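You operate a simulated robot arm through the tools that you are given. There is no shell and no other tool. Be economical: measure what you need, move in short steps, check, and stop when the job is done.

You are at the controls of a simulated two-armed robot. One attempt, no reset.

## Task
Pick up the bottle labelled "soap" from the sink counter top with one hand, pass it to the other hand and put it on the low shelf under the pegs. Set down upright: bottle.

The check looks at the end state, three seconds after you hand in, the way a careful person would. Anything else that was tipped, shoved, dropped, spilled or broken makes it a failure.

## Robot
Two 7-joint arms with two-finger parallel grippers on one trunk, on a base that drives. Base frame: it is fixed to the floor where the robot stands at the start and does not move with it; the origin is under the middle of the robot, x ahead of it, y to its left, z up; the surface under the hand at the start is at about z = 880. Readings come in mm, degrees, newtons and seconds.
The left shoulder is at the start at [20, 113, 1272], the right one opposite. With the tool pointing down near the work surface each hand reaches from about 200 to 600 mm from the robot's upright axis, wherever it stands, measured 20 degrees to its own side. Places, roughly: low shelf under the pegs (54x24 cm) [-520, -1180, 360]. Payload 1.57 kg a hand.
The tool frame of a hand sits at the grasp point between the pads (the TCP): z along the fingers, y along the line on which they close. The tips reach 30 mm beyond it. Largest opening 80 mm; finger width 17, thickness 12; the body of the gripper, 40 by 82 mm, starts 80 mm behind the TCP.
Orientation is that of the tool frame in the base frame, as a unit quaternion [w, x, y, z]. With the fingers straight down and closing along the base's y, the tool's x points along the base's -x, its y along +y and its z along -z.

## Interface
- The arms move only by the tool jog_arm. It takes "left_moves", "right_moves" or both (then of equal length, played together; a hand with none holds still); each is a list of rows, each an object of numbers (a shift or turn left out is 0, a gripper value left out holds the last): "gripper": the closure, from 0 (fully open) to 1 (shut); "dx", "dy", "dz": the shift along the tool's x, y, z in mm; "rx", "ry", "rz": the turn, a rotation vector about the tool's x, y, z in degrees. In form: [{"gripper": .., "dx": .., "dy": .., "dz": .., "rx": .., "ry": .., "rz": ..}, ...]. A call has 1 to 20 rows; each row is the pose to reach, as a shift and turn from the pose commanded when the call began, along the tool's axes at that moment. Rows are played at 5 a second. More than 50 mm and 8.6 degrees between two rows, or a gripper value outside its range, and nothing of the call is played. A pose out of reach is approached as far as the arm can. The call stops where the force on the tool passes 40 N (or 10 N more than at its start, if that is more) or the arm is blocked; 0.2 s more then pass. Each finger travels about 45 mm/s and halts on what it meets, pressing with about 37 N; the grip force reading is that of the motor and also rises with nothing between the fingers. The clock runs only during rows and for 0.2 s after the last one: add rows that repeat a pose to give the fingers time. It gives the time, the measured TCP pose, the force on the tool (base axes), the opening and the grip force at its end, in the units of the frame above (readings bear some noise), with the torque about the TCP (base axes, N m) and any sound that the robot's microphone picked up.
- Cameras (640 x 400 px; columns grow to the right, rows downward): "scene" is now at [103.6, 8.5, 1401.5]; the picture's right is [0.08, -1.00, 0.00], its down [-0.53, -0.04, -0.85] and it looks along [0.84, 0.07, -0.53] (base axes); focal length 269 px, centre (320, 200). "left" rides on the left gripper at [72, 7, -122] in its tool frame; the picture's right is [-0.09, 1.00, 0.00], its down [-0.84, -0.08, -0.54] and it looks along [-0.54, -0.05, 0.84] (tool axes); focal length 238 px, centre (320, 200). "right" rides on the right gripper at [72, -7, -122] in its tool frame; the picture's right is [0.09, 1.00, 0.00], its down [-0.84, 0.08, -0.54] and it looks along [-0.54, 0.05, 0.84] (tool axes); focal length 238 px, centre (320, 200). There is no depth. A picture from a camera that has moved, and an enlarged one, comes with that camera's place and axes in the base frame and with its lens.
- snapshot(camera): a new picture of that camera. It takes no simulated time.
- raise_lower(by): slides the trunk up (or, below 0, down) by that many mm; the arms and the scene camera ride with it, the base frame stays. It gives what a move gives, with no picture.
- drive_base(legs): drives the robot by 1 to 6 legs, each [ahead, left, turn to the left] in mm, mm and degrees, along the robot's own axes; the way and the turn of a leg run together, so that a leg with both is an arc; at most 1500 mm and 180 degrees a leg. The arms and the cameras ride along, it lands a little off, and it stops where it bumps. It gives what a move gives.
- pan_tilt(pan, tilt): turns the head with the scene camera to pan (to the left, within 80 degrees either way) and tilt (down, from -29 to 69), counted from straight ahead of the robot. It gives what a move gives.
- close_up(camera, box): a new picture of the part [left, top, right, bottom] of that camera's present view, enlarged. It takes no simulated time.
- hand_in(): hands the job in; it is judged then, once.

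Work in short steps. Places have to be worked out from the pictures, the camera data and where the tool is seen: move nearer, look again, correct. Check each grasp and each placing, and mend what went wrong. You have 120 turns and 100 pictures in all, those below and enlarged ones among them. Open the grippers and draw the arms clear of the work before you hand the job in, unless the task says otherwise; then end with one line.

The tools are called as name(argument=value, ...) on one line, values as JSON. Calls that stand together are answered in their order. jog_arm: Moves the arms, as the interface text tells. Its arguments: {"type":"object","properties":{"left_moves":{"type":"array"},"right_moves":{"type":"array"}},"required":[]} The other tools are called the same way: raise_lower (by) slides the trunk up or down; drive_base (legs) drives the base; pan_tilt (pan, tilt) turns the head that bears the scene camera; snapshot (camera) takes a picture; close_up (camera, box) takes an enlarged picture of a part of a camera's view; hand_in () hands the job in.

At the start:

```text
t: 0.0
left_position: [427.7, 175.5, 1201.0]
left_tool_rot: [0.0, -0.001, 1.0, 0.0]
left_force: [-0.6, 0.7, -0.8]
left_torque: [-0.02, 0.01, 0.0]
left_finger_gap: 79.9
left_grasp_force: 0.1
right_position: [441.8, -238.9, 1206.8]
right_tool_rot: [0.0, 0.0, 1.0, 0.0]
right_force: [-0.7, -0.5, 0.2]
right_torque: [0.0, 0.03, 0.02]
right_finger_gap: 80.3
right_grasp_force: 0.0
trunk travel left (down, up): [-325.0, 245.0]
robot x, y, heading: [3.8, 1.3, 0.0]
head pan, tilt: [4.7, 32.3]
```

scene: 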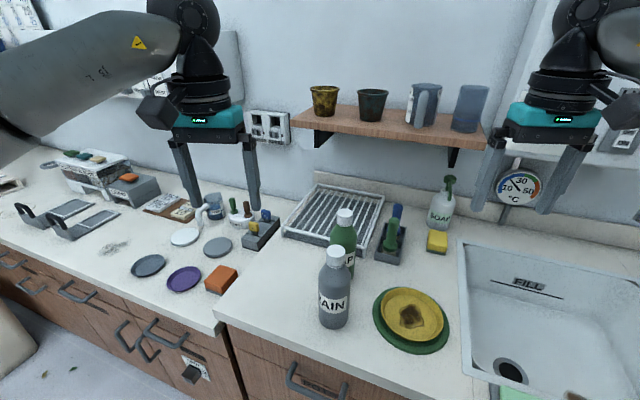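
right: 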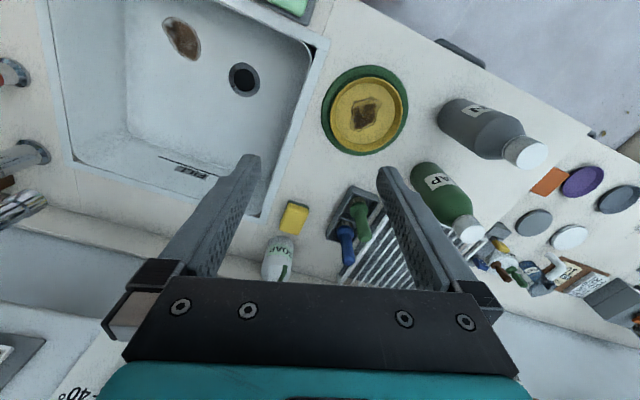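
left: 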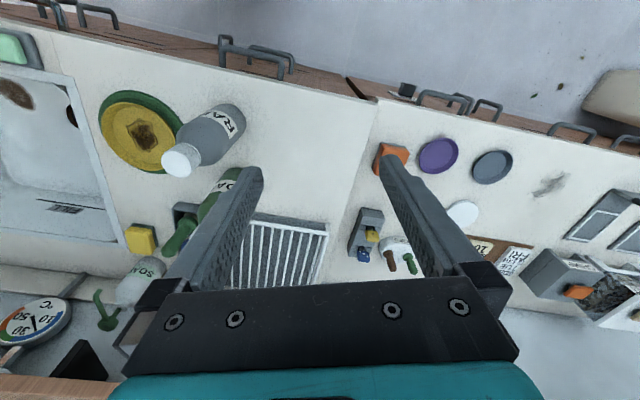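

I need to read the labels: several bottles could be "soap". Zooming in.

close_up(camera="scene", box=[300, 160, 480, 340])

close_up(camera="right", box=[240, 80, 560, 300])

close_up(camera="left", box=[60, 90, 260, 320])

```text
2.22 times, centred on (390, 250) of scene
camera zoom: at [103.6, 8.5, 1401.5], right [0.08, -1.0, 0.0], down [-0.53, -0.04, -0.85], along [0.84, 0.07, -0.53], focal length 598 px, centre (164, 89)
```

zoom: 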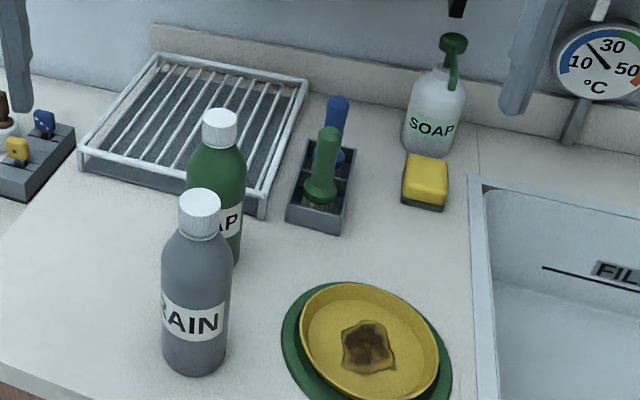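

```text
1.82 times, centred on (400, 190) of right
camera zoom: at [370.2, -245.8, 1329.2], right [-0.09, 1.0, 0.0], down [0.84, 0.08, 0.54], along [0.54, 0.05, -0.84], focal length 433 px, centre (174, 218)
```

zoom: 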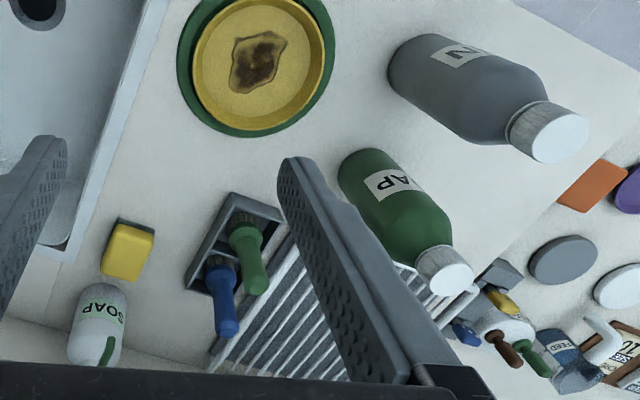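

```text
1.74 times, centred on (160, 205) of left
camera zoom: at [356.2, 182.8, 1323.3], right [0.09, 1.0, 0.0], down [0.84, -0.08, 0.54], along [0.54, -0.05, -0.84], focal length 414 px, centre (598, 191)
```

zoom: 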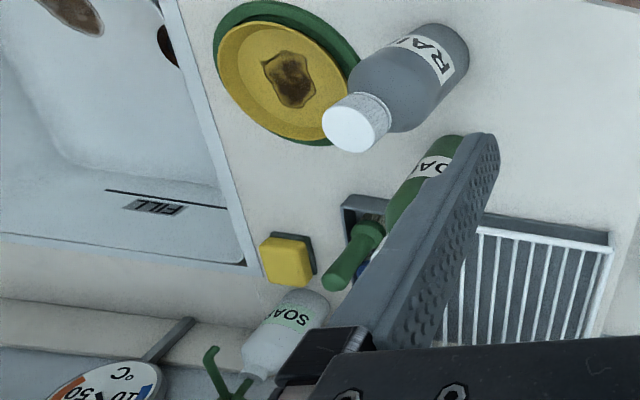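

The green bottle's label reads "..OAP" (I'll check it more closely), with base near (567,-10), about 210 mm tall; the grey one is DRAIN. Now I look toward the shelf.

pan_tilt(pan=-80, tilt=35)

snapshot(camera="scene")

```text
t: 1.6
left_position: [428.4, 176.0, 1201.3]
left_tool_rot: [0.0, -0.001, 1.0, 0.0]
left_force: [0.2, 0.4, 0.3]
left_torque: [0.0, -0.01, -0.02]
left_finger_gap: 80.0
left_grasp_force: 0.1
right_position: [442.8, -239.2, 1206.0]
right_tool_rot: [-0.001, 0.001, 1.0, 0.0]
right_force: [0.0, -0.5, 0.2]
right_torque: [-0.01, 0.03, -0.06]
right_finger_gap: 79.7
right_grasp_force: 0.0
trunk travel left (down, up): [-325.0, 245.0]
robot x, y, heading: [0.0, -0.9, -0.0]
head pan, tilt: [-80.0, 35.0]
```

```text
93 pictures are left
camera scene: at [29.8, -85.5, 1397.3], right [-0.98, -0.17, 0.0], down [-0.1, 0.56, -0.82], along [0.14, -0.81, -0.57], focal length 269 px, centre (320, 200)
```

scene: 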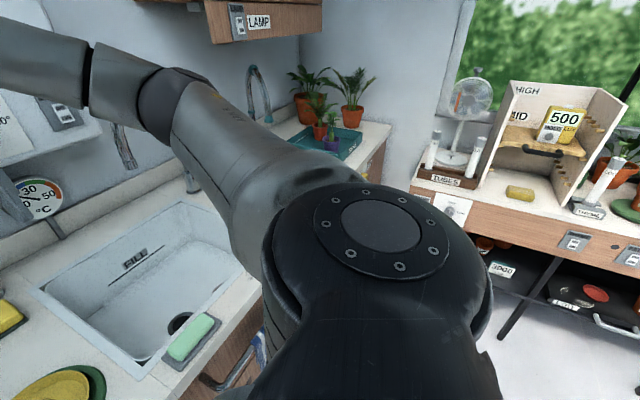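

The shoulder blocks the view. I back off a little and turn right to look at the shelf before choosing the grasps.

drive_base(legs=[[-250, 0, 0], [0, 0, -110]])

pan_tilt(pan=0, tilt=40)

snapshot(camera="scene")

```text
t: 8.1
left_position: [-254.3, -462.5, 1200.7]
left_tool_rot: [0.0, 0.83, 0.558, 0.0]
left_force: [0.2, 0.4, 0.8]
left_torque: [-0.01, 0.0, 0.0]
left_finger_gap: 79.9
left_grasp_force: 0.1
right_position: [-644.3, -319.2, 1206.7]
right_tool_rot: [0.0, 0.83, 0.557, 0.0]
right_force: [-0.1, -0.2, -0.6]
right_torque: [-0.01, 0.01, -0.02]
right_finger_gap: 80.1
right_grasp_force: 0.0
trunk travel left (down, up): [-325.0, 245.0]
robot x, y, heading: [-255.4, 4.5, -112.1]
head pan, tilt: [-80.0, 35.0]
```

```text
t: 9.6
left_position: [-254.5, -461.7, 1200.4]
left_tool_rot: [0.0, 0.829, 0.559, 0.0]
left_force: [-0.1, 0.1, 0.4]
left_torque: [-0.01, 0.02, 0.03]
left_finger_gap: 80.0
left_grasp_force: 0.0
right_position: [-644.4, -320.0, 1207.7]
right_tool_rot: [0.0, 0.83, 0.558, -0.001]
right_force: [0.2, 0.1, 0.5]
right_torque: [0.03, -0.02, 0.01]
right_finger_gap: 79.9
right_grasp_force: 0.1
trunk travel left (down, up): [-325.0, 245.0]
robot x, y, heading: [-256.4, 0.7, -112.0]
head pan, tilt: [0.0, 40.0]
```

```text
92 pictures are left
camera scene: at [-287.8, -85.8, 1389.7], right [-0.93, 0.38, 0.0], down [0.24, 0.6, -0.77], along [-0.29, -0.71, -0.64], focal length 269 px, centre (320, 200)
```

scene: 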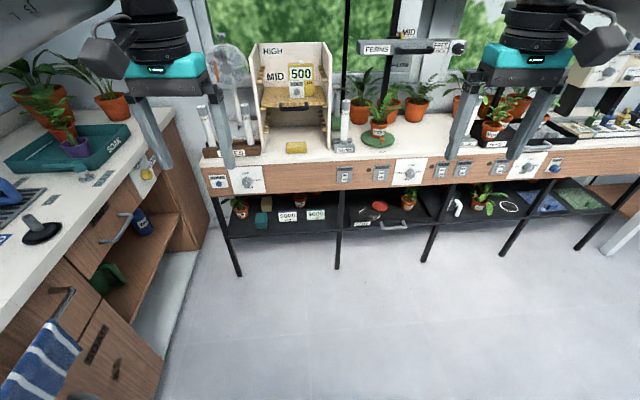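

The low shelf is under the window bench. Zooming in on the expected place, at about pixel (284,214).

close_up(camera="scene", box=[190, 120, 430, 270])

close_up(camera="scene", box=[410, 120, 640, 270])

```text
2.67 times, centred on (310, 195) of scene
camera zoom: at [-287.8, -85.8, 1389.7], right [-0.93, 0.38, 0.0], down [0.24, 0.6, -0.77], along [-0.29, -0.71, -0.64], focal length 718 px, centre (347, 213)
```

zoom: 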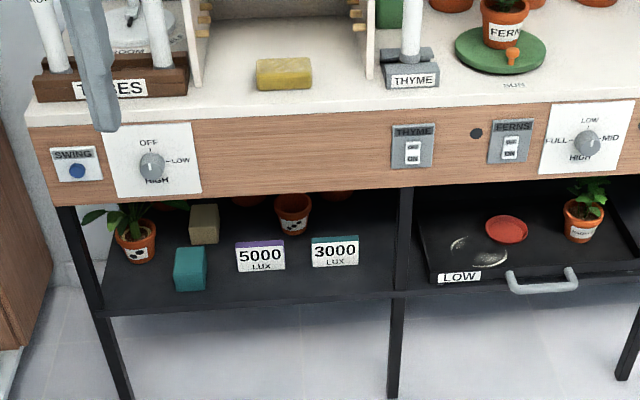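

```text
2.67 times, centred on (525, 195) of scene
camera zoom: at [-287.8, -85.8, 1389.7], right [-0.93, 0.38, 0.0], down [0.24, 0.6, -0.77], along [-0.29, -0.71, -0.64], focal length 718 px, centre (-227, 213)
```

zoom: 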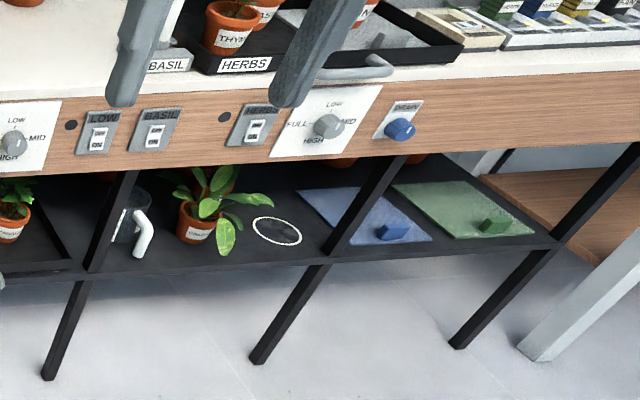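

The left bay of this shelf matches the given location. The room's axes are turned about -17° from base axes, and clearance under the fascia looks like only about 230 mm. I drive nearer, square up to the shelf and lower the trunk for a better look.

drive_base(legs=[[300, 0, 4.7]])

raise_lower(by=-325)

pan_tilt(pan=0, tilt=38)

snapshot(camera="scene")

```text
t: 11.6
left_position: [-310.1, -729.5, 1201.3]
left_tool_rot: [0.0, 0.805, 0.594, -0.001]
left_force: [0.4, -0.4, -0.4]
left_torque: [0.02, -0.01, 0.05]
left_finger_gap: 80.3
left_grasp_force: 0.1
right_position: [-711.4, -621.0, 1207.4]
right_tool_rot: [0.0, 0.804, 0.594, 0.0]
right_force: [0.0, -0.3, -0.4]
right_torque: [0.04, 0.0, -0.01]
right_finger_gap: 79.8
right_grasp_force: 0.0
trunk travel left (down, up): [-325.0, 245.0]
robot x, y, heading: [-350.8, -269.0, -107.2]
head pan, tilt: [0.0, 40.0]
```

```text
t: 14.8
left_position: [-311.3, -729.8, 876.6]
left_tool_rot: [0.0, 0.804, 0.594, 0.0]
left_force: [-0.2, -0.1, 0.4]
left_torque: [0.03, -0.03, -0.03]
left_finger_gap: 80.1
left_grasp_force: 0.0
right_position: [-711.5, -620.2, 882.4]
right_tool_rot: [0.0, 0.805, 0.594, 0.0]
right_force: [1.0, 0.5, -0.9]
right_torque: [0.02, -0.01, 0.03]
right_finger_gap: 80.2
right_grasp_force: 0.0
trunk travel left (down, up): [0.0, 570.0]
robot x, y, heading: [-349.2, -269.3, -107.5]
head pan, tilt: [0.0, 40.0]
```

```text
t: 15.4
left_position: [-310.3, -728.1, 875.7]
left_tool_rot: [0.0, 0.804, 0.594, 0.0]
left_force: [0.0, -0.4, 0.4]
left_torque: [0.0, -0.01, 0.0]
left_finger_gap: 80.0
left_grasp_force: 0.2
right_position: [-711.3, -620.4, 881.8]
right_tool_rot: [-0.001, 0.804, 0.594, 0.0]
right_force: [0.0, 0.3, 0.6]
right_torque: [0.01, 0.01, 0.02]
right_finger_gap: 80.1
right_grasp_force: 0.0
trunk travel left (down, up): [0.0, 570.0]
robot x, y, heading: [-352.7, -268.7, -107.2]
head pan, tilt: [0.0, 38.0]
```

```text
89 pictures are left
camera scene: at [-376.5, -358.8, 1067.7], right [-0.96, 0.3, 0.0], down [0.18, 0.59, -0.79], along [-0.23, -0.75, -0.62], focal length 269 px, centre (320, 200)
```

scene: 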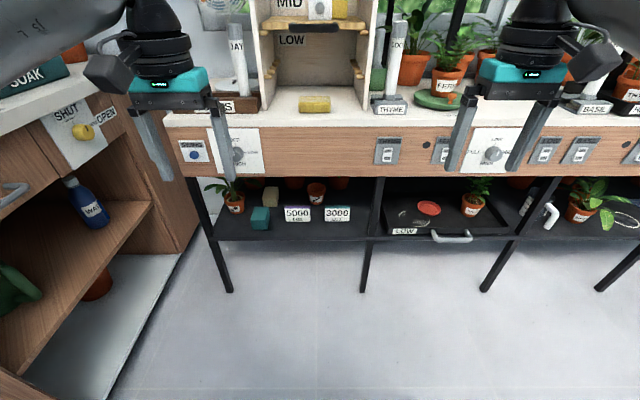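

close_up(camera="scene", box=[185, 120, 405, 255])

```text
2.91 times, centred on (295, 188) of scene
camera zoom: at [-376.5, -358.8, 1067.7], right [-0.96, 0.3, 0.0], down [0.18, 0.59, -0.79], along [-0.23, -0.75, -0.62], focal length 783 px, centre (393, 236)
```

zoom: 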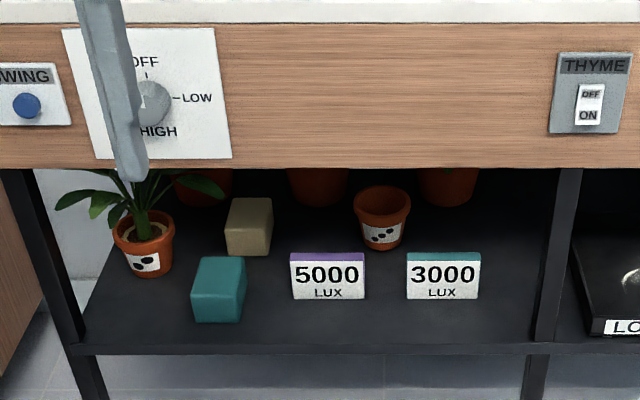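

Shelf (z≈360) has its front edge about 133 mm in front of its centre, and the fascia's underside is near z≈615. The best free spot is the front-left corner, in front of the small plant and left of the teal block. That means a forward-pointing, slightly pitched hold by the left hand, so I test that arm posture here in free air.

jog_arm(left_moves=[{"ry": -7, "dz": 43, "dx": -5}, {"ry": -14, "dz": 86, "dx": -10}, {"ry": -21, "dz": 129, "dx": -15}, {"ry": -28, "dz": 172, "dx": -20}, {"ry": -35, "dz": 215, "dx": -25}, {"ry": -42, "dz": 258, "dx": -30}, {"ry": -49, "dz": 301, "dx": -35}, {"ry": -56, "dz": 344, "dx": -40}, {"ry": -63, "dz": 387, "dx": -45}, {"ry": -70, "dz": 430, "dx": -50}, {"ry": -70, "dz": 430, "dx": -50}])

snapshot(camera="scene")

snapshot(camera="left")

```text
t: 17.9
left_position: [-382.6, -780.8, 612.7]
left_tool_rot: [0.176, 0.772, 0.489, -0.365]
left_force: [-0.2, -0.5, 0.7]
left_torque: [0.03, 0.04, -0.01]
left_finger_gap: 80.1
left_grasp_force: 0.1
left hand out of reach, approached as far as the arm can: row 7, 8, 9, 10, 11
right_position: [-711.1, -622.3, 882.8]
right_tool_rot: [0.0, 0.805, 0.593, 0.0]
right_force: [0.2, 0.4, 0.6]
right_torque: [-0.01, 0.01, 0.03]
right_finger_gap: 80.0
right_grasp_force: 0.0
trunk travel left (down, up): [0.0, 570.0]
robot x, y, heading: [-355.9, -267.2, -107.2]
head pan, tilt: [0.0, 38.0]
```

```text
87 pictures are left
camera scene: at [-376.5, -358.9, 1067.7], right [-0.96, 0.3, 0.0], down [0.18, 0.59, -0.79], along [-0.23, -0.75, -0.62], focal length 269 px, centre (320, 200)
```

scene: 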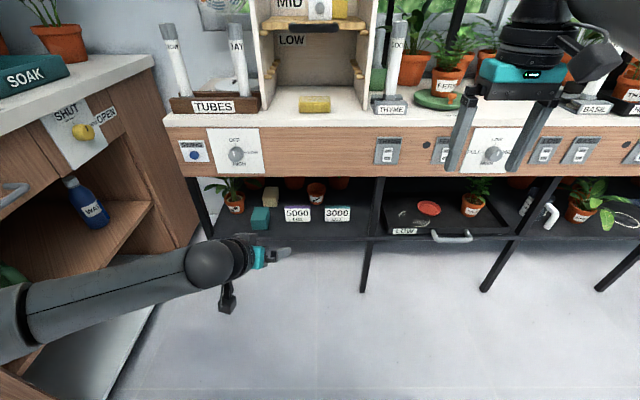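

```text
86 pictures are left
camera left: at [-310.4, -661.5, 640.2], right [0.86, -0.52, -0.02], down [-0.07, -0.15, 0.99], along [-0.51, -0.84, -0.16], focal length 238 px, centre (320, 200)
```

left: 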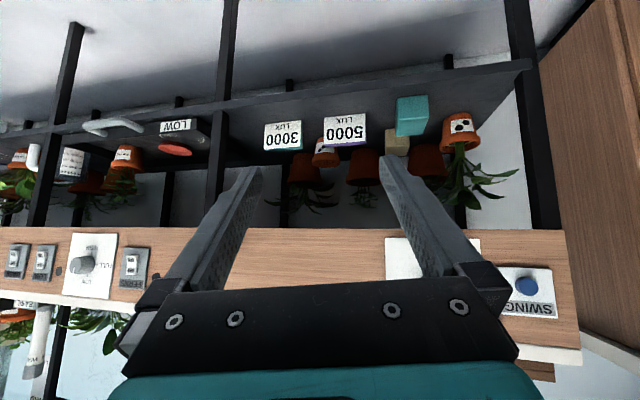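

It stalled near 45° pitch with the elbow far out to the left, so a shallower pitch isn't available this way. A 40–45° downward pitch would also clear the fascia, so I turn back toward tool-down and try lower with less pitch.

jog_arm(left_moves=[{"gripper": 0}])

```text
t: 18.2
left_position: [-382.5, -781.0, 611.3]
left_tool_rot: [0.176, 0.772, 0.489, -0.365]
left_force: [0.2, -0.5, -0.1]
left_torque: [0.02, 0.0, -0.03]
left_finger_gap: 79.9
left_grasp_force: 0.1
right_position: [-711.9, -619.0, 881.6]
right_tool_rot: [0.0, 0.805, 0.594, 0.0]
right_force: [0.5, 0.3, 0.5]
right_torque: [0.02, -0.01, -0.04]
right_finger_gap: 80.1
right_grasp_force: 0.0
trunk travel left (down, up): [0.0, 570.0]
robot x, y, heading: [-349.5, -269.5, -107.2]
head pan, tilt: [0.0, 38.0]
```

I re-square the left tool to pitch 60° (30° from vertical), then I'll descend and pitch up again lower.

jog_arm(left_moves=[{"rx": -3.4, "ry": 5.7, "rz": -1.7}, {"rx": -6.8, "ry": 11.4, "rz": -3.4}, {"rx": -10.3, "ry": 17.1, "rz": -5}, {"rx": -10.3, "ry": 17.1, "rz": -5}])

jog_arm(left_moves=[{"dx": 20, "dz": 35}, {"dx": 40, "dz": 69}, {"dx": 60, "dz": 104}, {"dx": 75, "dz": 130}, {"dx": 75, "dz": 130}])

jog_arm(left_moves=[{"ry": -5}, {"ry": -10}, {"ry": -15}, {"ry": -20}, {"ry": -25}, {"ry": -30}, {"ry": -30}])

snapshot(camera="scene")

```text
t: 19.2
left_position: [-384.4, -778.8, 603.7]
left_tool_rot: [0.154, 0.776, 0.575, -0.207]
left_force: [-0.1, 1.2, -0.6]
left_torque: [0.02, 0.02, -0.02]
left_finger_gap: 80.0
left_grasp_force: 0.0
right_position: [-711.2, -620.2, 882.2]
right_tool_rot: [0.0, 0.805, 0.593, 0.0]
right_force: [1.1, 0.9, 1.1]
right_torque: [0.0, 0.0, -0.01]
right_finger_gap: 79.9
right_grasp_force: 0.1
trunk travel left (down, up): [0.0, 570.0]
robot x, y, heading: [-353.5, -267.2, -107.1]
head pan, tilt: [0.0, 38.0]
```

```text
t: 20.4
left_position: [-386.0, -777.0, 449.4]
left_tool_rot: [0.154, 0.776, 0.574, -0.208]
left_force: [-0.1, -0.2, -1.1]
left_torque: [-0.02, 0.02, -0.03]
left_finger_gap: 79.9
left_grasp_force: 0.1
right_position: [-711.5, -619.8, 882.5]
right_tool_rot: [0.0, 0.804, 0.594, 0.0]
right_force: [0.4, 0.4, 0.0]
right_torque: [0.01, 0.02, 0.01]
right_finger_gap: 79.9
right_grasp_force: 0.1
trunk travel left (down, up): [0.0, 570.0]
robot x, y, heading: [-350.6, -268.8, -107.0]
head pan, tilt: [0.0, 38.0]
```

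```text
t: 22.1
left_position: [-386.3, -777.1, 448.2]
left_tool_rot: [0.191, 0.761, 0.563, -0.258]
left_force: [0.0, -0.2, 0.1]
left_torque: [0.02, -0.02, -0.02]
left_finger_gap: 80.1
left_grasp_force: 0.0
left hand out of reach, approached as far as the arm can: row 3, 4, 5, 6, 7
right_position: [-711.3, -619.6, 883.0]
right_tool_rot: [-0.001, 0.805, 0.593, -0.001]
right_force: [0.1, 0.5, -0.1]
right_torque: [0.01, 0.0, -0.02]
right_finger_gap: 80.0
right_grasp_force: 0.1
trunk travel left (down, up): [0.0, 570.0]
robot x, y, heading: [-349.4, -265.1, -107.3]
head pan, tilt: [0.0, 38.0]
```

```text
85 pictures are left
camera scene: at [-376.5, -358.8, 1067.7], right [-0.96, 0.3, 0.0], down [0.18, 0.59, -0.79], along [-0.23, -0.75, -0.62], focal length 269 px, centre (320, 200)
```

scene: 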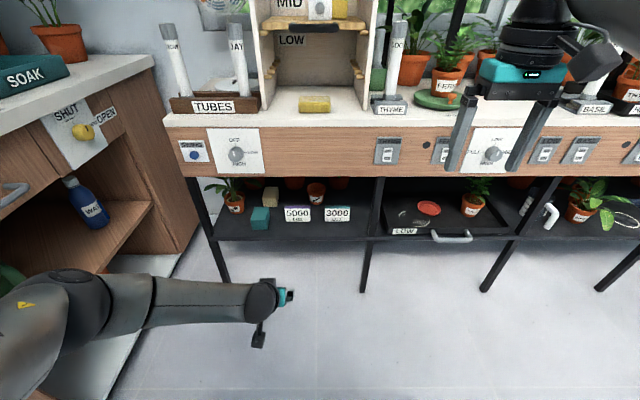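

The pitch limit there is the wrist. The forearm comes in from the left, so a tool pointing diagonally right should be easier; I test azimuth 45° to the right with 20° pitch.

jog_arm(left_moves=[{"rx": 5.24, "ry": -4.41, "rz": 3.84}, {"rx": 10.5, "ry": -8.83, "rz": 7.7}, {"rx": 15.7, "ry": -13.2, "rz": 11.5}, {"rx": 21, "ry": -17.7, "rz": 15.4}, {"rx": 26.2, "ry": -22.1, "rz": 19.2}, {"rx": 31.5, "ry": -26.5, "rz": 23}, {"rx": 36.7, "ry": -30.9, "rz": 26.9}, {"rx": 36.7, "ry": -30.9, "rz": 26.9}])

snapshot(camera="scene")

```text
t: 23.9
left_position: [-386.4, -776.6, 448.5]
left_tool_rot: [0.14, 0.794, 0.197, -0.557]
left_force: [0.5, -1.2, 0.7]
left_torque: [0.02, 0.02, -0.01]
left_finger_gap: 80.0
left_grasp_force: 0.0
left hand out of reach, approached as far as the arm can: row 1, 2, 3, 4
right_position: [-711.2, -620.7, 881.9]
right_tool_rot: [0.0, 0.805, 0.594, 0.0]
right_force: [0.0, 0.5, -0.1]
right_torque: [0.03, -0.01, 0.0]
right_finger_gap: 80.2
right_grasp_force: 0.0
trunk travel left (down, up): [0.0, 570.0]
robot x, y, heading: [-352.9, -268.7, -107.2]
head pan, tilt: [0.0, 38.0]
```

```text
84 pictures are left
camera scene: at [-376.5, -358.8, 1067.7], right [-0.96, 0.3, 0.0], down [0.18, 0.59, -0.79], along [-0.23, -0.75, -0.62], focal length 269 px, centre (320, 200)
```

scene: 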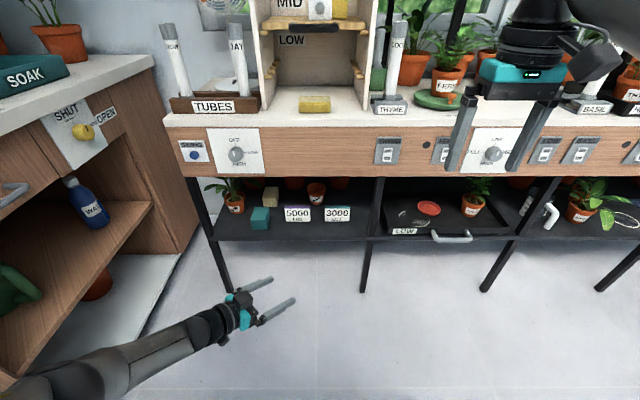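

That works at low height. To keep the base farther from the shelf I test a smaller azimuth: 30° right with 30° pitch.

jog_arm(left_moves=[{"rx": -4.6, "ry": 3.5, "rz": -2.2}, {"rx": -9.2, "ry": 6.9, "rz": -4.4}, {"rx": -13.8, "ry": 10.4, "rz": -6.6}, {"rx": -13.8, "ry": 10.4, "rz": -6.6}])

```text
t: 24.9
left_position: [-386.5, -777.5, 448.9]
left_tool_rot: [0.183, 0.806, 0.321, -0.462]
left_force: [-0.1, -0.2, -0.2]
left_torque: [0.02, 0.0, 0.02]
left_finger_gap: 79.9
left_grasp_force: 0.0
right_position: [-711.4, -620.1, 881.8]
right_tool_rot: [0.001, 0.805, 0.593, 0.0]
right_force: [-0.4, 0.8, 0.1]
right_torque: [0.04, 0.0, -0.03]
right_finger_gap: 79.9
right_grasp_force: 0.1
trunk travel left (down, up): [0.0, 570.0]
robot x, y, heading: [-349.1, -269.6, -107.4]
head pan, tilt: [0.0, 38.0]
```

Works too (azimuth −30°, pitch 30°); this will be the placing posture. Now I try raising the left hand straight up in this orientation so it clears the counter for the pick.

jog_arm(left_moves=[{"dx": -35, "dz": -20}, {"dx": -69, "dz": -40}, {"dx": -104, "dz": -60}, {"dx": -138, "dz": -80}, {"dx": -173, "dz": -100}, {"dx": -208, "dz": -120}, {"dx": -242, "dz": -140}, {"dx": -277, "dz": -160}, {"dx": -312, "dz": -180}, {"dx": -346, "dz": -200}, {"dx": -346, "dz": -200}])

raise_lower(by=325)

snapshot(camera="scene")

```text
t: 27.2
left_position: [-385.7, -779.6, 851.2]
left_tool_rot: [0.183, 0.807, 0.319, -0.462]
left_force: [0.1, -0.1, 0.2]
left_torque: [-0.02, 0.02, 0.01]
left_finger_gap: 80.0
left_grasp_force: 0.2
right_position: [-710.6, -620.5, 883.3]
right_tool_rot: [0.0, 0.805, 0.593, 0.0]
right_force: [0.1, 0.0, 0.1]
right_torque: [0.04, -0.02, -0.01]
right_finger_gap: 80.0
right_grasp_force: 0.0
trunk travel left (down, up): [0.0, 570.0]
robot x, y, heading: [-353.9, -269.0, -107.3]
head pan, tilt: [0.0, 38.0]
```

```text
t: 30.5
left_position: [-387.4, -779.4, 1173.6]
left_tool_rot: [0.184, 0.806, 0.321, -0.462]
left_force: [-0.2, -0.4, -0.5]
left_torque: [0.0, 0.01, -0.01]
left_finger_gap: 80.1
left_grasp_force: 0.1
right_position: [-711.1, -620.6, 1207.0]
right_tool_rot: [0.001, 0.805, 0.593, -0.001]
right_force: [0.0, -0.4, 0.8]
right_torque: [0.03, 0.0, 0.0]
right_finger_gap: 79.9
right_grasp_force: 0.1
trunk travel left (down, up): [-325.0, 245.0]
robot x, y, heading: [-351.9, -268.3, -107.1]
head pan, tilt: [0.0, 38.0]
```

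```text
83 pictures are left
camera scene: at [-376.5, -358.8, 1392.7], right [-0.96, 0.3, 0.0], down [0.18, 0.59, -0.79], along [-0.23, -0.75, -0.62], focal length 269 px, centre (320, 200)
```

scene: 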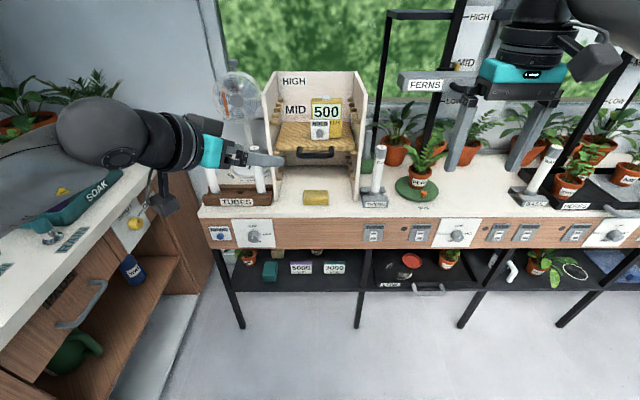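

The left arm rides up freely in that posture. I drive back to the counter, standing square to it with the bottle slightly to the right, stopping short first.

drive_base(legs=[[-50, 0, 0], [0, 0, 90], [0, 668, 0], [150, 0, 0]])

pan_tilt(pan=0, tilt=32)

snapshot(camera="scene")

```text
t: 39.5
left_position: [531.9, 331.2, 1174.9]
left_tool_rot: [0.455, 0.35, 0.794, -0.201]
left_force: [0.1, 0.0, -1.0]
left_torque: [0.01, -0.02, 0.02]
left_finger_gap: 80.2
left_grasp_force: 0.0
right_position: [365.6, 7.9, 1206.0]
right_tool_rot: [0.0, 0.157, 0.988, 0.0]
right_force: [0.3, -0.8, 0.0]
right_torque: [-0.03, 0.05, -0.02]
right_finger_gap: 80.2
right_grasp_force: 0.0
trunk travel left (down, up): [-325.0, 245.0]
robot x, y, heading: [18.5, 370.9, -18.2]
head pan, tilt: [0.0, 38.0]
```

```text
t: 40.2
left_position: [530.6, 331.3, 1175.0]
left_tool_rot: [0.455, 0.35, 0.794, -0.201]
left_force: [-0.3, -0.4, 0.3]
left_torque: [0.01, -0.01, 0.03]
left_finger_gap: 79.7
left_grasp_force: 0.2
right_position: [363.4, 7.9, 1207.4]
right_tool_rot: [0.0, 0.159, 0.987, 0.0]
right_force: [0.6, -0.4, -0.1]
right_torque: [0.04, 0.0, -0.02]
right_finger_gap: 79.8
right_grasp_force: 0.1
trunk travel left (down, up): [-325.0, 245.0]
robot x, y, heading: [20.2, 370.7, -18.1]
head pan, tilt: [0.0, 32.0]
```

```text
82 pictures are left
camera scene: at [118.2, 343.8, 1401.9], right [-0.31, -0.95, 0.0], down [-0.5, 0.17, -0.85], along [0.81, -0.26, -0.53], focal length 269 px, centre (320, 200)
```

scene: 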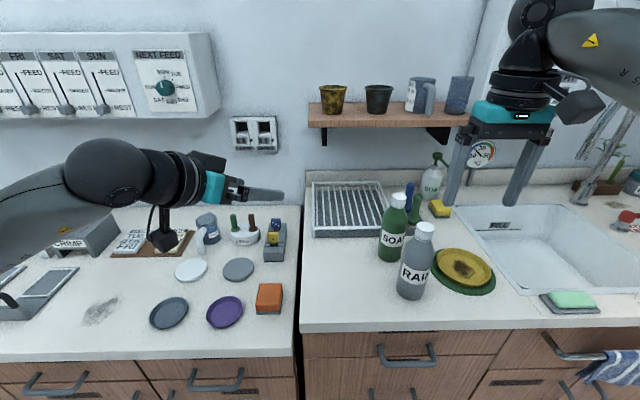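

Zooming on the green bottle to confirm its label and measure it.

close_up(camera="scene", box=[350, 150, 470, 310])

close_up(camera="right", box=[160, 0, 480, 300])

```text
2.50 times, centred on (410, 230) of scene
camera zoom: at [118.2, 343.8, 1401.9], right [-0.31, -0.95, 0.0], down [-0.5, 0.17, -0.85], along [0.81, -0.26, -0.53], focal length 673 px, centre (95, 125)
```

zoom: 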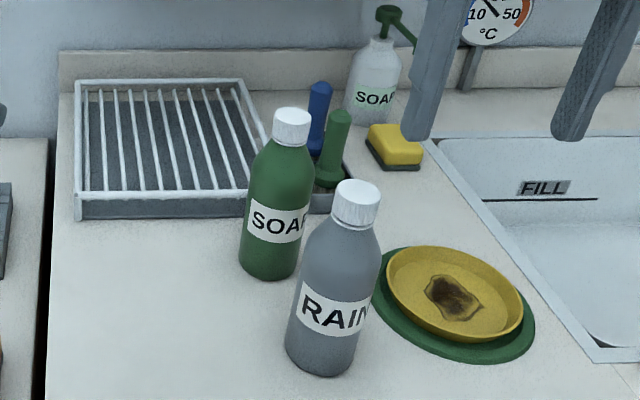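

```text
1.33 times, centred on (320, 150) of right
camera zoom: at [294.2, 24.4, 1329.3], right [0.22, 0.97, 0.0], down [0.82, -0.19, 0.54], along [0.53, -0.12, -0.84], focal length 318 px, centre (320, 267)
```

zoom: 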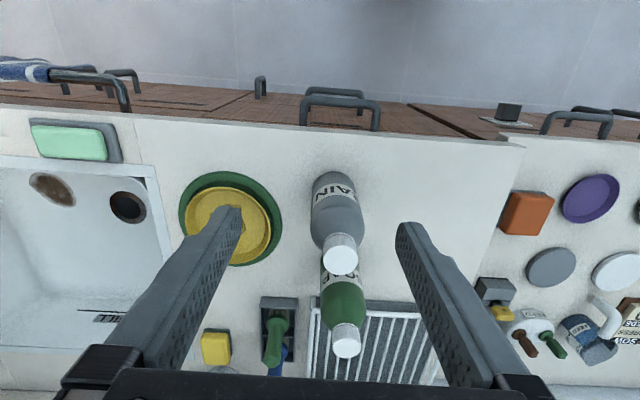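

The green bottle is clearly SOAP (base about (582,-10), top z≈1070–1085). I drive closer so that it lies within the right hand's reach.

drive_base(legs=[[105, -37, 0]])

```text
t: 41.4
left_position: [618.9, 262.6, 1175.1]
left_tool_rot: [0.454, 0.352, 0.793, -0.202]
left_force: [0.7, 0.2, -0.1]
left_torque: [-0.01, 0.04, -0.02]
left_finger_gap: 80.1
left_grasp_force: 0.0
right_position: [453.7, -59.1, 1206.7]
right_tool_rot: [0.0, 0.159, 0.987, 0.0]
right_force: [0.0, -0.1, 0.1]
right_torque: [-0.01, 0.01, 0.0]
right_finger_gap: 80.1
right_grasp_force: 0.1
trunk travel left (down, up): [-325.0, 245.0]
robot x, y, heading: [106.9, 306.7, -18.4]
head pan, tilt: [0.0, 32.0]
```

Move the right hand over the bottle at its present height, then look with its camera.

jog_arm(right_moves=[{"dx": -26, "dy": 22}, {"dx": -52, "dy": 44}, {"dx": -78, "dy": 66}, {"dx": -104, "dy": 87}, {"dx": -104, "dy": 87}])

snapshot(camera="right")

snapshot(camera="scene")

```text
t: 42.6
left_position: [618.1, 262.3, 1176.2]
left_tool_rot: [0.454, 0.352, 0.793, -0.202]
left_force: [-0.1, -0.5, 0.8]
left_torque: [0.03, 0.01, 0.03]
left_finger_gap: 79.8
left_grasp_force: 0.1
right_position: [579.1, -10.0, 1206.5]
right_tool_rot: [0.002, 0.159, 0.987, -0.001]
right_force: [-0.2, 0.4, 1.1]
right_torque: [0.04, 0.03, -0.02]
right_finger_gap: 79.9
right_grasp_force: 0.1
trunk travel left (down, up): [-325.0, 245.0]
robot x, y, heading: [106.4, 307.4, -18.2]
head pan, tilt: [0.0, 32.0]
```

```text
79 pictures are left
camera right: at [508.2, 5.3, 1328.6], right [0.22, 0.97, 0.0], down [0.82, -0.19, 0.54], along [0.53, -0.12, -0.84], focal length 238 px, centre (320, 200)
```

right: 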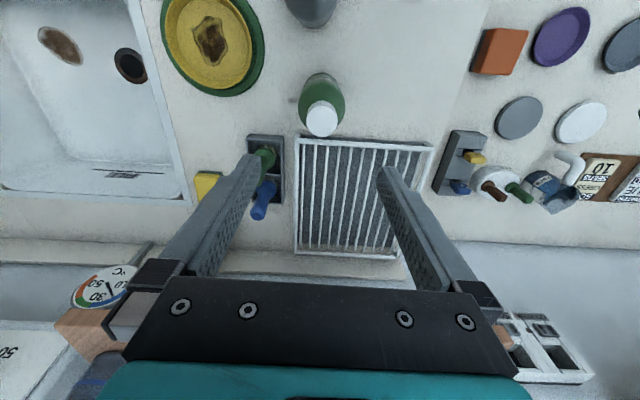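

```text
78 pictures are left
camera scene: at [205.8, 276.6, 1401.9], right [-0.31, -0.95, 0.0], down [-0.5, 0.17, -0.85], along [0.81, -0.27, -0.53], focal length 269 px, centre (320, 200)
```

scene: 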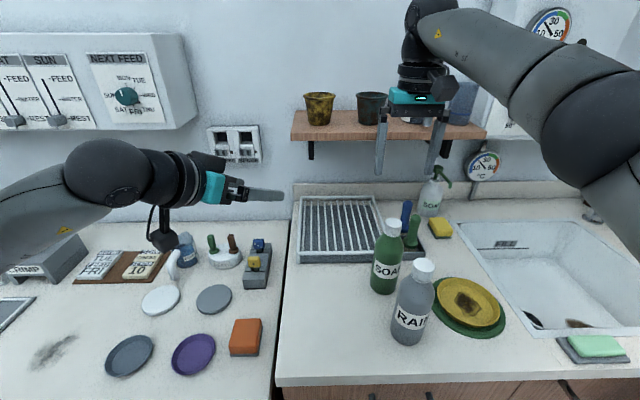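

Both views put the bottle at about (574,-6). I correct by 6 mm and descend until the tips are near cap height, then check.

jog_arm(right_moves=[{"dx": 6, "dy": 3, "dz": 20}, {"dx": 6, "dy": 3, "dz": 60}, {"dx": 6, "dy": 3, "dz": 92}, {"dx": 6, "dy": 3, "dz": 92}])

snapshot(camera="right")

close_up(camera="scene", box=[330, 110, 490, 310])

```text
t: 43.6
left_position: [618.6, 263.1, 1175.1]
left_tool_rot: [0.454, 0.352, 0.794, -0.202]
left_force: [-0.3, -0.4, -0.2]
left_torque: [-0.03, 0.03, 0.03]
left_finger_gap: 80.0
left_grasp_force: 0.0
right_position: [575.0, -2.0, 1113.8]
right_tool_rot: [0.0, 0.159, 0.987, -0.001]
right_force: [-0.2, 0.0, 0.1]
right_torque: [0.03, -0.02, -0.01]
right_finger_gap: 80.1
right_grasp_force: 0.1
trunk travel left (down, up): [-325.0, 245.0]
robot x, y, heading: [106.5, 307.4, -18.2]
head pan, tilt: [0.0, 32.0]
```

```text
77 pictures are left
camera right: at [504.2, 14.3, 1235.7], right [0.23, 0.97, 0.0], down [0.82, -0.19, 0.54], along [0.53, -0.12, -0.84], focal length 238 px, centre (320, 200)
```

right: 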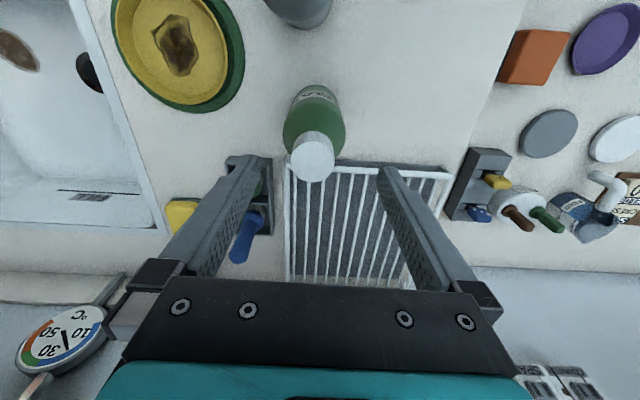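

```text
2.00 times, centred on (410, 210) of scene
camera zoom: at [206.2, 277.4, 1402.0], right [-0.31, -0.95, 0.0], down [-0.5, 0.17, -0.85], along [0.81, -0.27, -0.53], focal length 539 px, centre (140, 180)
```

zoom: 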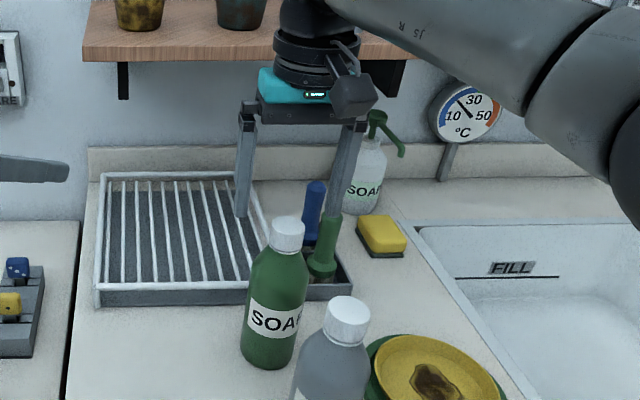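

The bottle sits ~5 mm toward the tool's −y. I shift and descend around the body to z≈1010, watching force.

jog_arm(right_moves=[{"dx": 1, "dy": -5}, {"dx": 1, "dy": -5, "dz": 30}, {"dx": 1, "dy": -5, "dz": 55}, {"dx": 1, "dy": -5, "dz": 55}])

snapshot(camera="right")

close_up(camera="scene", box=[330, 150, 490, 310])

```text
t: 44.6
left_position: [619.2, 261.6, 1174.0]
left_tool_rot: [0.454, 0.351, 0.794, -0.201]
left_force: [0.0, 0.0, 0.7]
left_torque: [-0.01, -0.02, 0.0]
left_finger_gap: 80.2
left_grasp_force: 0.1
right_position: [568.6, -8.6, 1056.3]
right_tool_rot: [0.0, 0.159, 0.987, 0.0]
right_force: [0.0, 0.0, 0.1]
right_torque: [0.05, -0.01, 0.0]
right_finger_gap: 80.1
right_grasp_force: 0.0
trunk travel left (down, up): [-325.0, 245.0]
robot x, y, heading: [107.7, 309.6, -18.2]
head pan, tilt: [0.0, 32.0]
```

```text
75 pictures are left
camera right: at [498.3, 7.8, 1178.9], right [0.23, 0.97, 0.0], down [0.82, -0.19, 0.54], along [0.53, -0.12, -0.84], focal length 238 px, centre (320, 200)
```

right: 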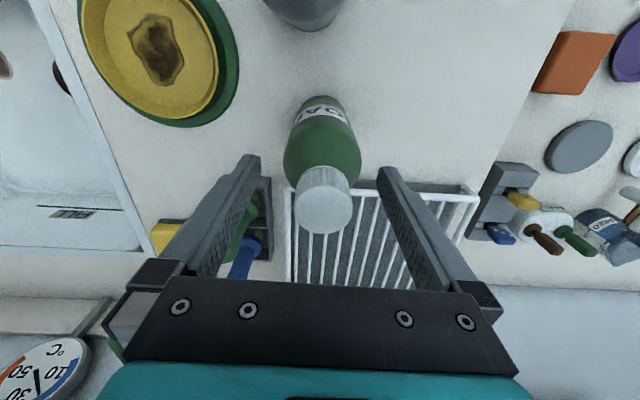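

```text
2.50 times, centred on (410, 230) of scene
camera zoom: at [206.2, 277.3, 1402.0], right [-0.31, -0.95, 0.0], down [-0.5, 0.17, -0.85], along [0.81, -0.27, -0.53], focal length 673 px, centre (95, 125)
```

zoom: 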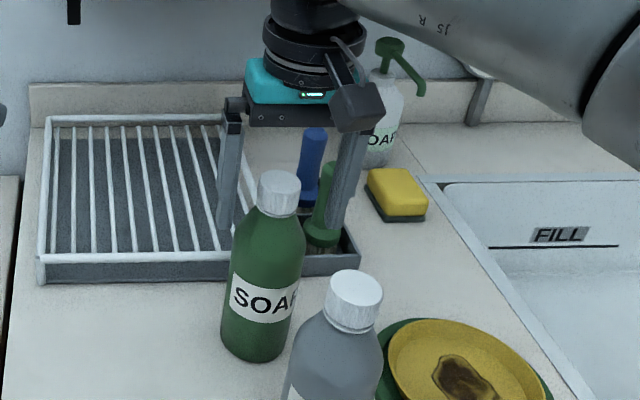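

In the wrist view the bottle axis is nearly on the tool axis (about +2 mm in y, +3 mm ahead). Small correction and go down to z≈1008.

jog_arm(right_moves=[{"dx": -3, "dy": 2}, {"dx": -3, "dy": 2, "dz": 25}, {"dx": -3, "dy": 2, "dz": 46}, {"dx": -3, "dy": 2, "dz": 46}])

snapshot(camera="right")

close_up(camera="scene", box=[330, 150, 490, 310])

```text
t: 45.6
left_position: [619.0, 263.1, 1175.9]
left_tool_rot: [0.454, 0.351, 0.794, -0.202]
left_force: [0.2, -0.9, 0.6]
left_torque: [-0.03, 0.0, -0.01]
left_finger_gap: 80.0
left_grasp_force: 0.1
right_position: [573.6, -5.5, 1012.8]
right_tool_rot: [-0.001, 0.159, 0.987, 0.0]
right_force: [0.3, 0.4, -0.1]
right_torque: [0.0, 0.03, -0.01]
right_finger_gap: 80.2
right_grasp_force: 0.1
trunk travel left (down, up): [-325.0, 245.0]
robot x, y, heading: [106.8, 310.2, -18.2]
head pan, tilt: [0.0, 32.0]
```

```text
73 pictures are left
camera right: at [503.1, 10.5, 1134.1], right [0.23, 0.97, 0.0], down [0.82, -0.19, 0.54], along [0.53, -0.12, -0.84], focal length 238 px, centre (320, 200)
```

right: 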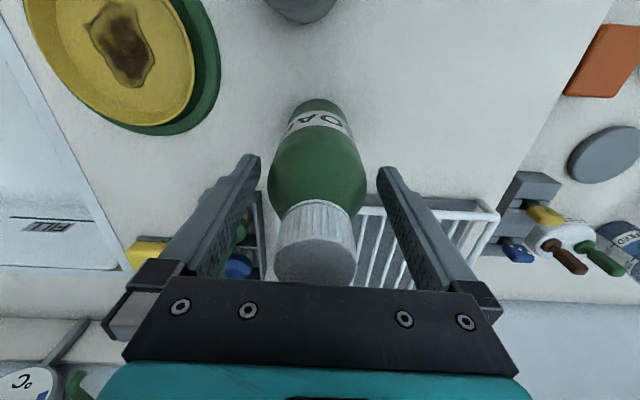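

```text
2.50 times, centred on (410, 230) of scene
camera zoom: at [206.1, 277.2, 1402.0], right [-0.31, -0.95, 0.0], down [-0.5, 0.17, -0.85], along [0.81, -0.27, -0.53], focal length 673 px, centre (95, 125)
```

zoom: 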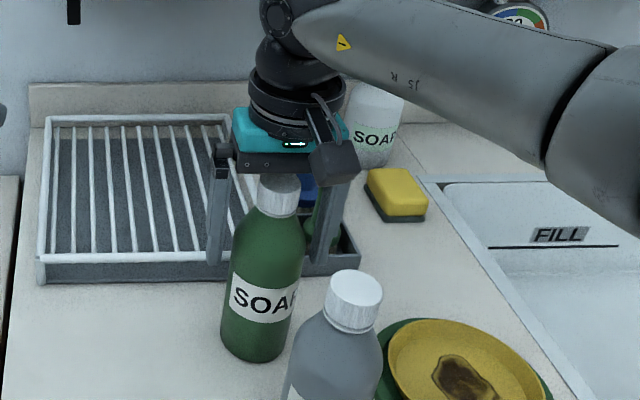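

Fingers straddle the upper body with the cap clear of the palm and everything centred within a few mm. Closing the right gripper.

jog_arm(right_moves=[{"gripper": 0.1, "dy": -1}, {"gripper": 0.25, "dy": -2}, {"gripper": 0.5, "dy": -2}, {"gripper": 1, "dy": -2}, {"gripper": 1, "dy": -2}, {"gripper": 1, "dy": -2}])

snapshot(camera="right")

```text
t: 47.0
left_position: [620.1, 264.3, 1174.8]
left_tool_rot: [0.454, 0.352, 0.793, -0.203]
left_force: [1.2, -0.4, 0.3]
left_torque: [0.01, 0.0, -0.01]
left_finger_gap: 80.0
left_grasp_force: 0.1
right_position: [573.6, -7.7, 1012.8]
right_tool_rot: [0.0, 0.159, 0.987, 0.0]
right_force: [-0.7, 0.5, 0.0]
right_torque: [0.06, 0.0, -0.04]
right_finger_gap: 60.6
right_grasp_force: 37.1
trunk travel left (down, up): [-325.0, 245.0]
robot x, y, heading: [107.9, 306.4, -18.3]
head pan, tilt: [0.0, 32.0]
```

```text
71 pictures are left
camera right: at [502.5, 7.2, 1134.8], right [0.23, 0.97, 0.0], down [0.82, -0.19, 0.54], along [0.53, -0.12, -0.84], focal length 238 px, centre (320, 200)
```

right: 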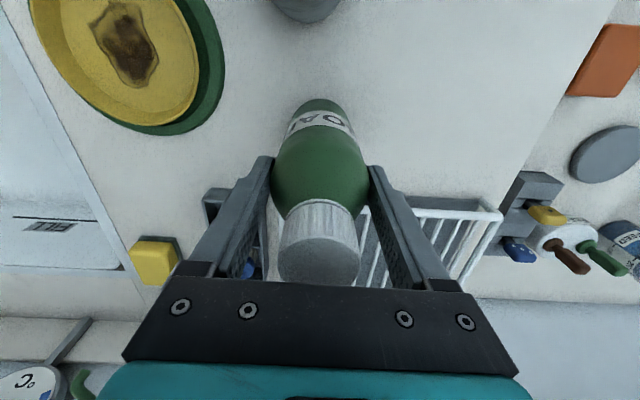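

Gripped at 60.6 mm with 37 N. Lifting 40 mm, then further to clear the neighbours.

jog_arm(right_moves=[{"dz": -20}, {"dz": -40}, {"dz": -70}, {"dz": -100}, {"dz": -100}])

snapshot(camera="right")

snapshot(camera="scene")

```text
t: 48.2
left_position: [618.0, 262.2, 1175.2]
left_tool_rot: [0.454, 0.351, 0.794, -0.201]
left_force: [0.1, -0.1, 0.9]
left_torque: [-0.03, 0.03, 0.05]
left_finger_gap: 79.8
left_grasp_force: 0.1
right_position: [572.6, -10.3, 1113.6]
right_tool_rot: [-0.001, 0.159, 0.987, 0.0]
right_force: [0.0, -0.4, -2.7]
right_torque: [-0.03, 0.04, -0.02]
right_finger_gap: 60.1
right_grasp_force: 37.1
trunk travel left (down, up): [-325.0, 245.0]
robot x, y, heading: [110.2, 308.8, -18.2]
head pan, tilt: [0.0, 32.0]
```

```text
70 pictures are left
camera right: at [502.7, 6.1, 1236.4], right [0.23, 0.97, 0.0], down [0.82, -0.19, 0.54], along [0.53, -0.12, -0.84], focal length 238 px, centre (320, 200)
```

right: 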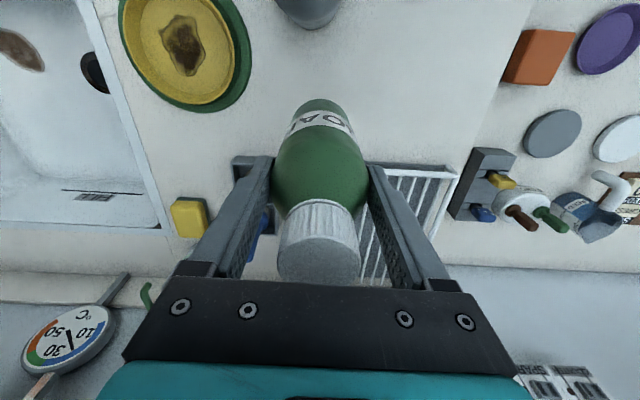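

```text
69 pictures are left
camera scene: at [206.5, 277.0, 1401.9], right [-0.31, -0.95, 0.0], down [-0.5, 0.17, -0.85], along [0.81, -0.27, -0.53], focal length 269 px, centre (320, 200)
```

scene: 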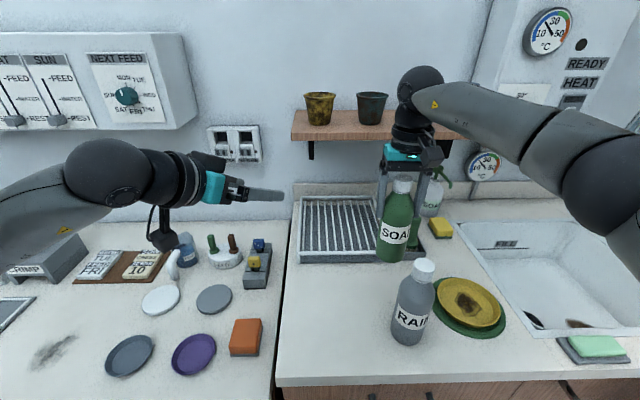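

The bottle is up, about 0.28 kg and steady. I raise the trunk so its bottom passes over the grey bottle, then back away from the counter.

raise_lower(by=140)

drive_base(legs=[[-450, 0, 0]])

snapshot(camera="scene")

```text
t: 49.9
left_position: [617.8, 262.8, 1314.5]
left_tool_rot: [0.455, 0.351, 0.793, -0.202]
left_force: [0.7, 0.6, -0.6]
left_torque: [-0.03, 0.0, 0.01]
left_finger_gap: 80.2
left_grasp_force: 0.0
right_position: [574.3, -9.7, 1252.5]
right_tool_rot: [0.0, 0.159, 0.987, -0.001]
right_force: [0.0, 0.5, -4.6]
right_torque: [0.02, 0.01, 0.01]
right_finger_gap: 60.1
right_grasp_force: 37.4
trunk travel left (down, up): [-465.0, 105.0]
robot x, y, heading: [107.3, 308.0, -18.3]
head pan, tilt: [0.0, 32.0]
```

```text
t: 52.6
left_position: [188.1, 404.9, 1314.2]
left_tool_rot: [0.454, 0.351, 0.794, -0.202]
left_force: [-0.6, -0.5, 0.4]
left_torque: [0.0, -0.02, 0.01]
left_finger_gap: 79.9
left_grasp_force: 0.0
right_position: [144.0, 132.9, 1254.9]
right_tool_rot: [0.0, 0.158, 0.987, 0.0]
right_force: [-0.4, -0.7, -3.1]
right_torque: [0.0, -0.01, 0.0]
right_finger_gap: 60.2
right_grasp_force: 37.3
trunk travel left (down, up): [-465.0, 105.0]
robot x, y, heading: [-321.8, 452.3, -18.4]
head pan, tilt: [0.0, 32.0]
```

```text
68 pictures are left
camera scene: at [-224.0, 419.1, 1541.9], right [-0.31, -0.95, 0.0], down [-0.5, 0.17, -0.85], along [0.81, -0.26, -0.53], focal length 269 px, centre (320, 200)
```

scene: 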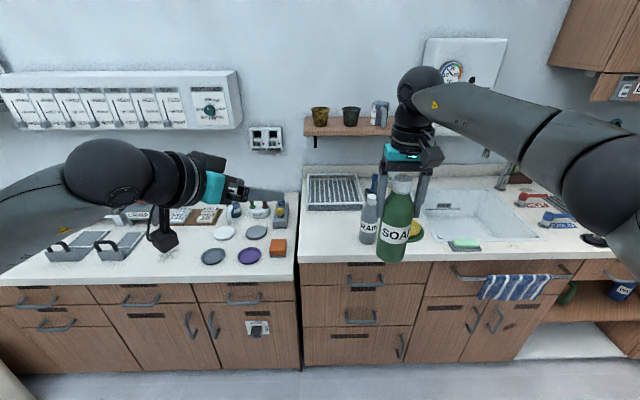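

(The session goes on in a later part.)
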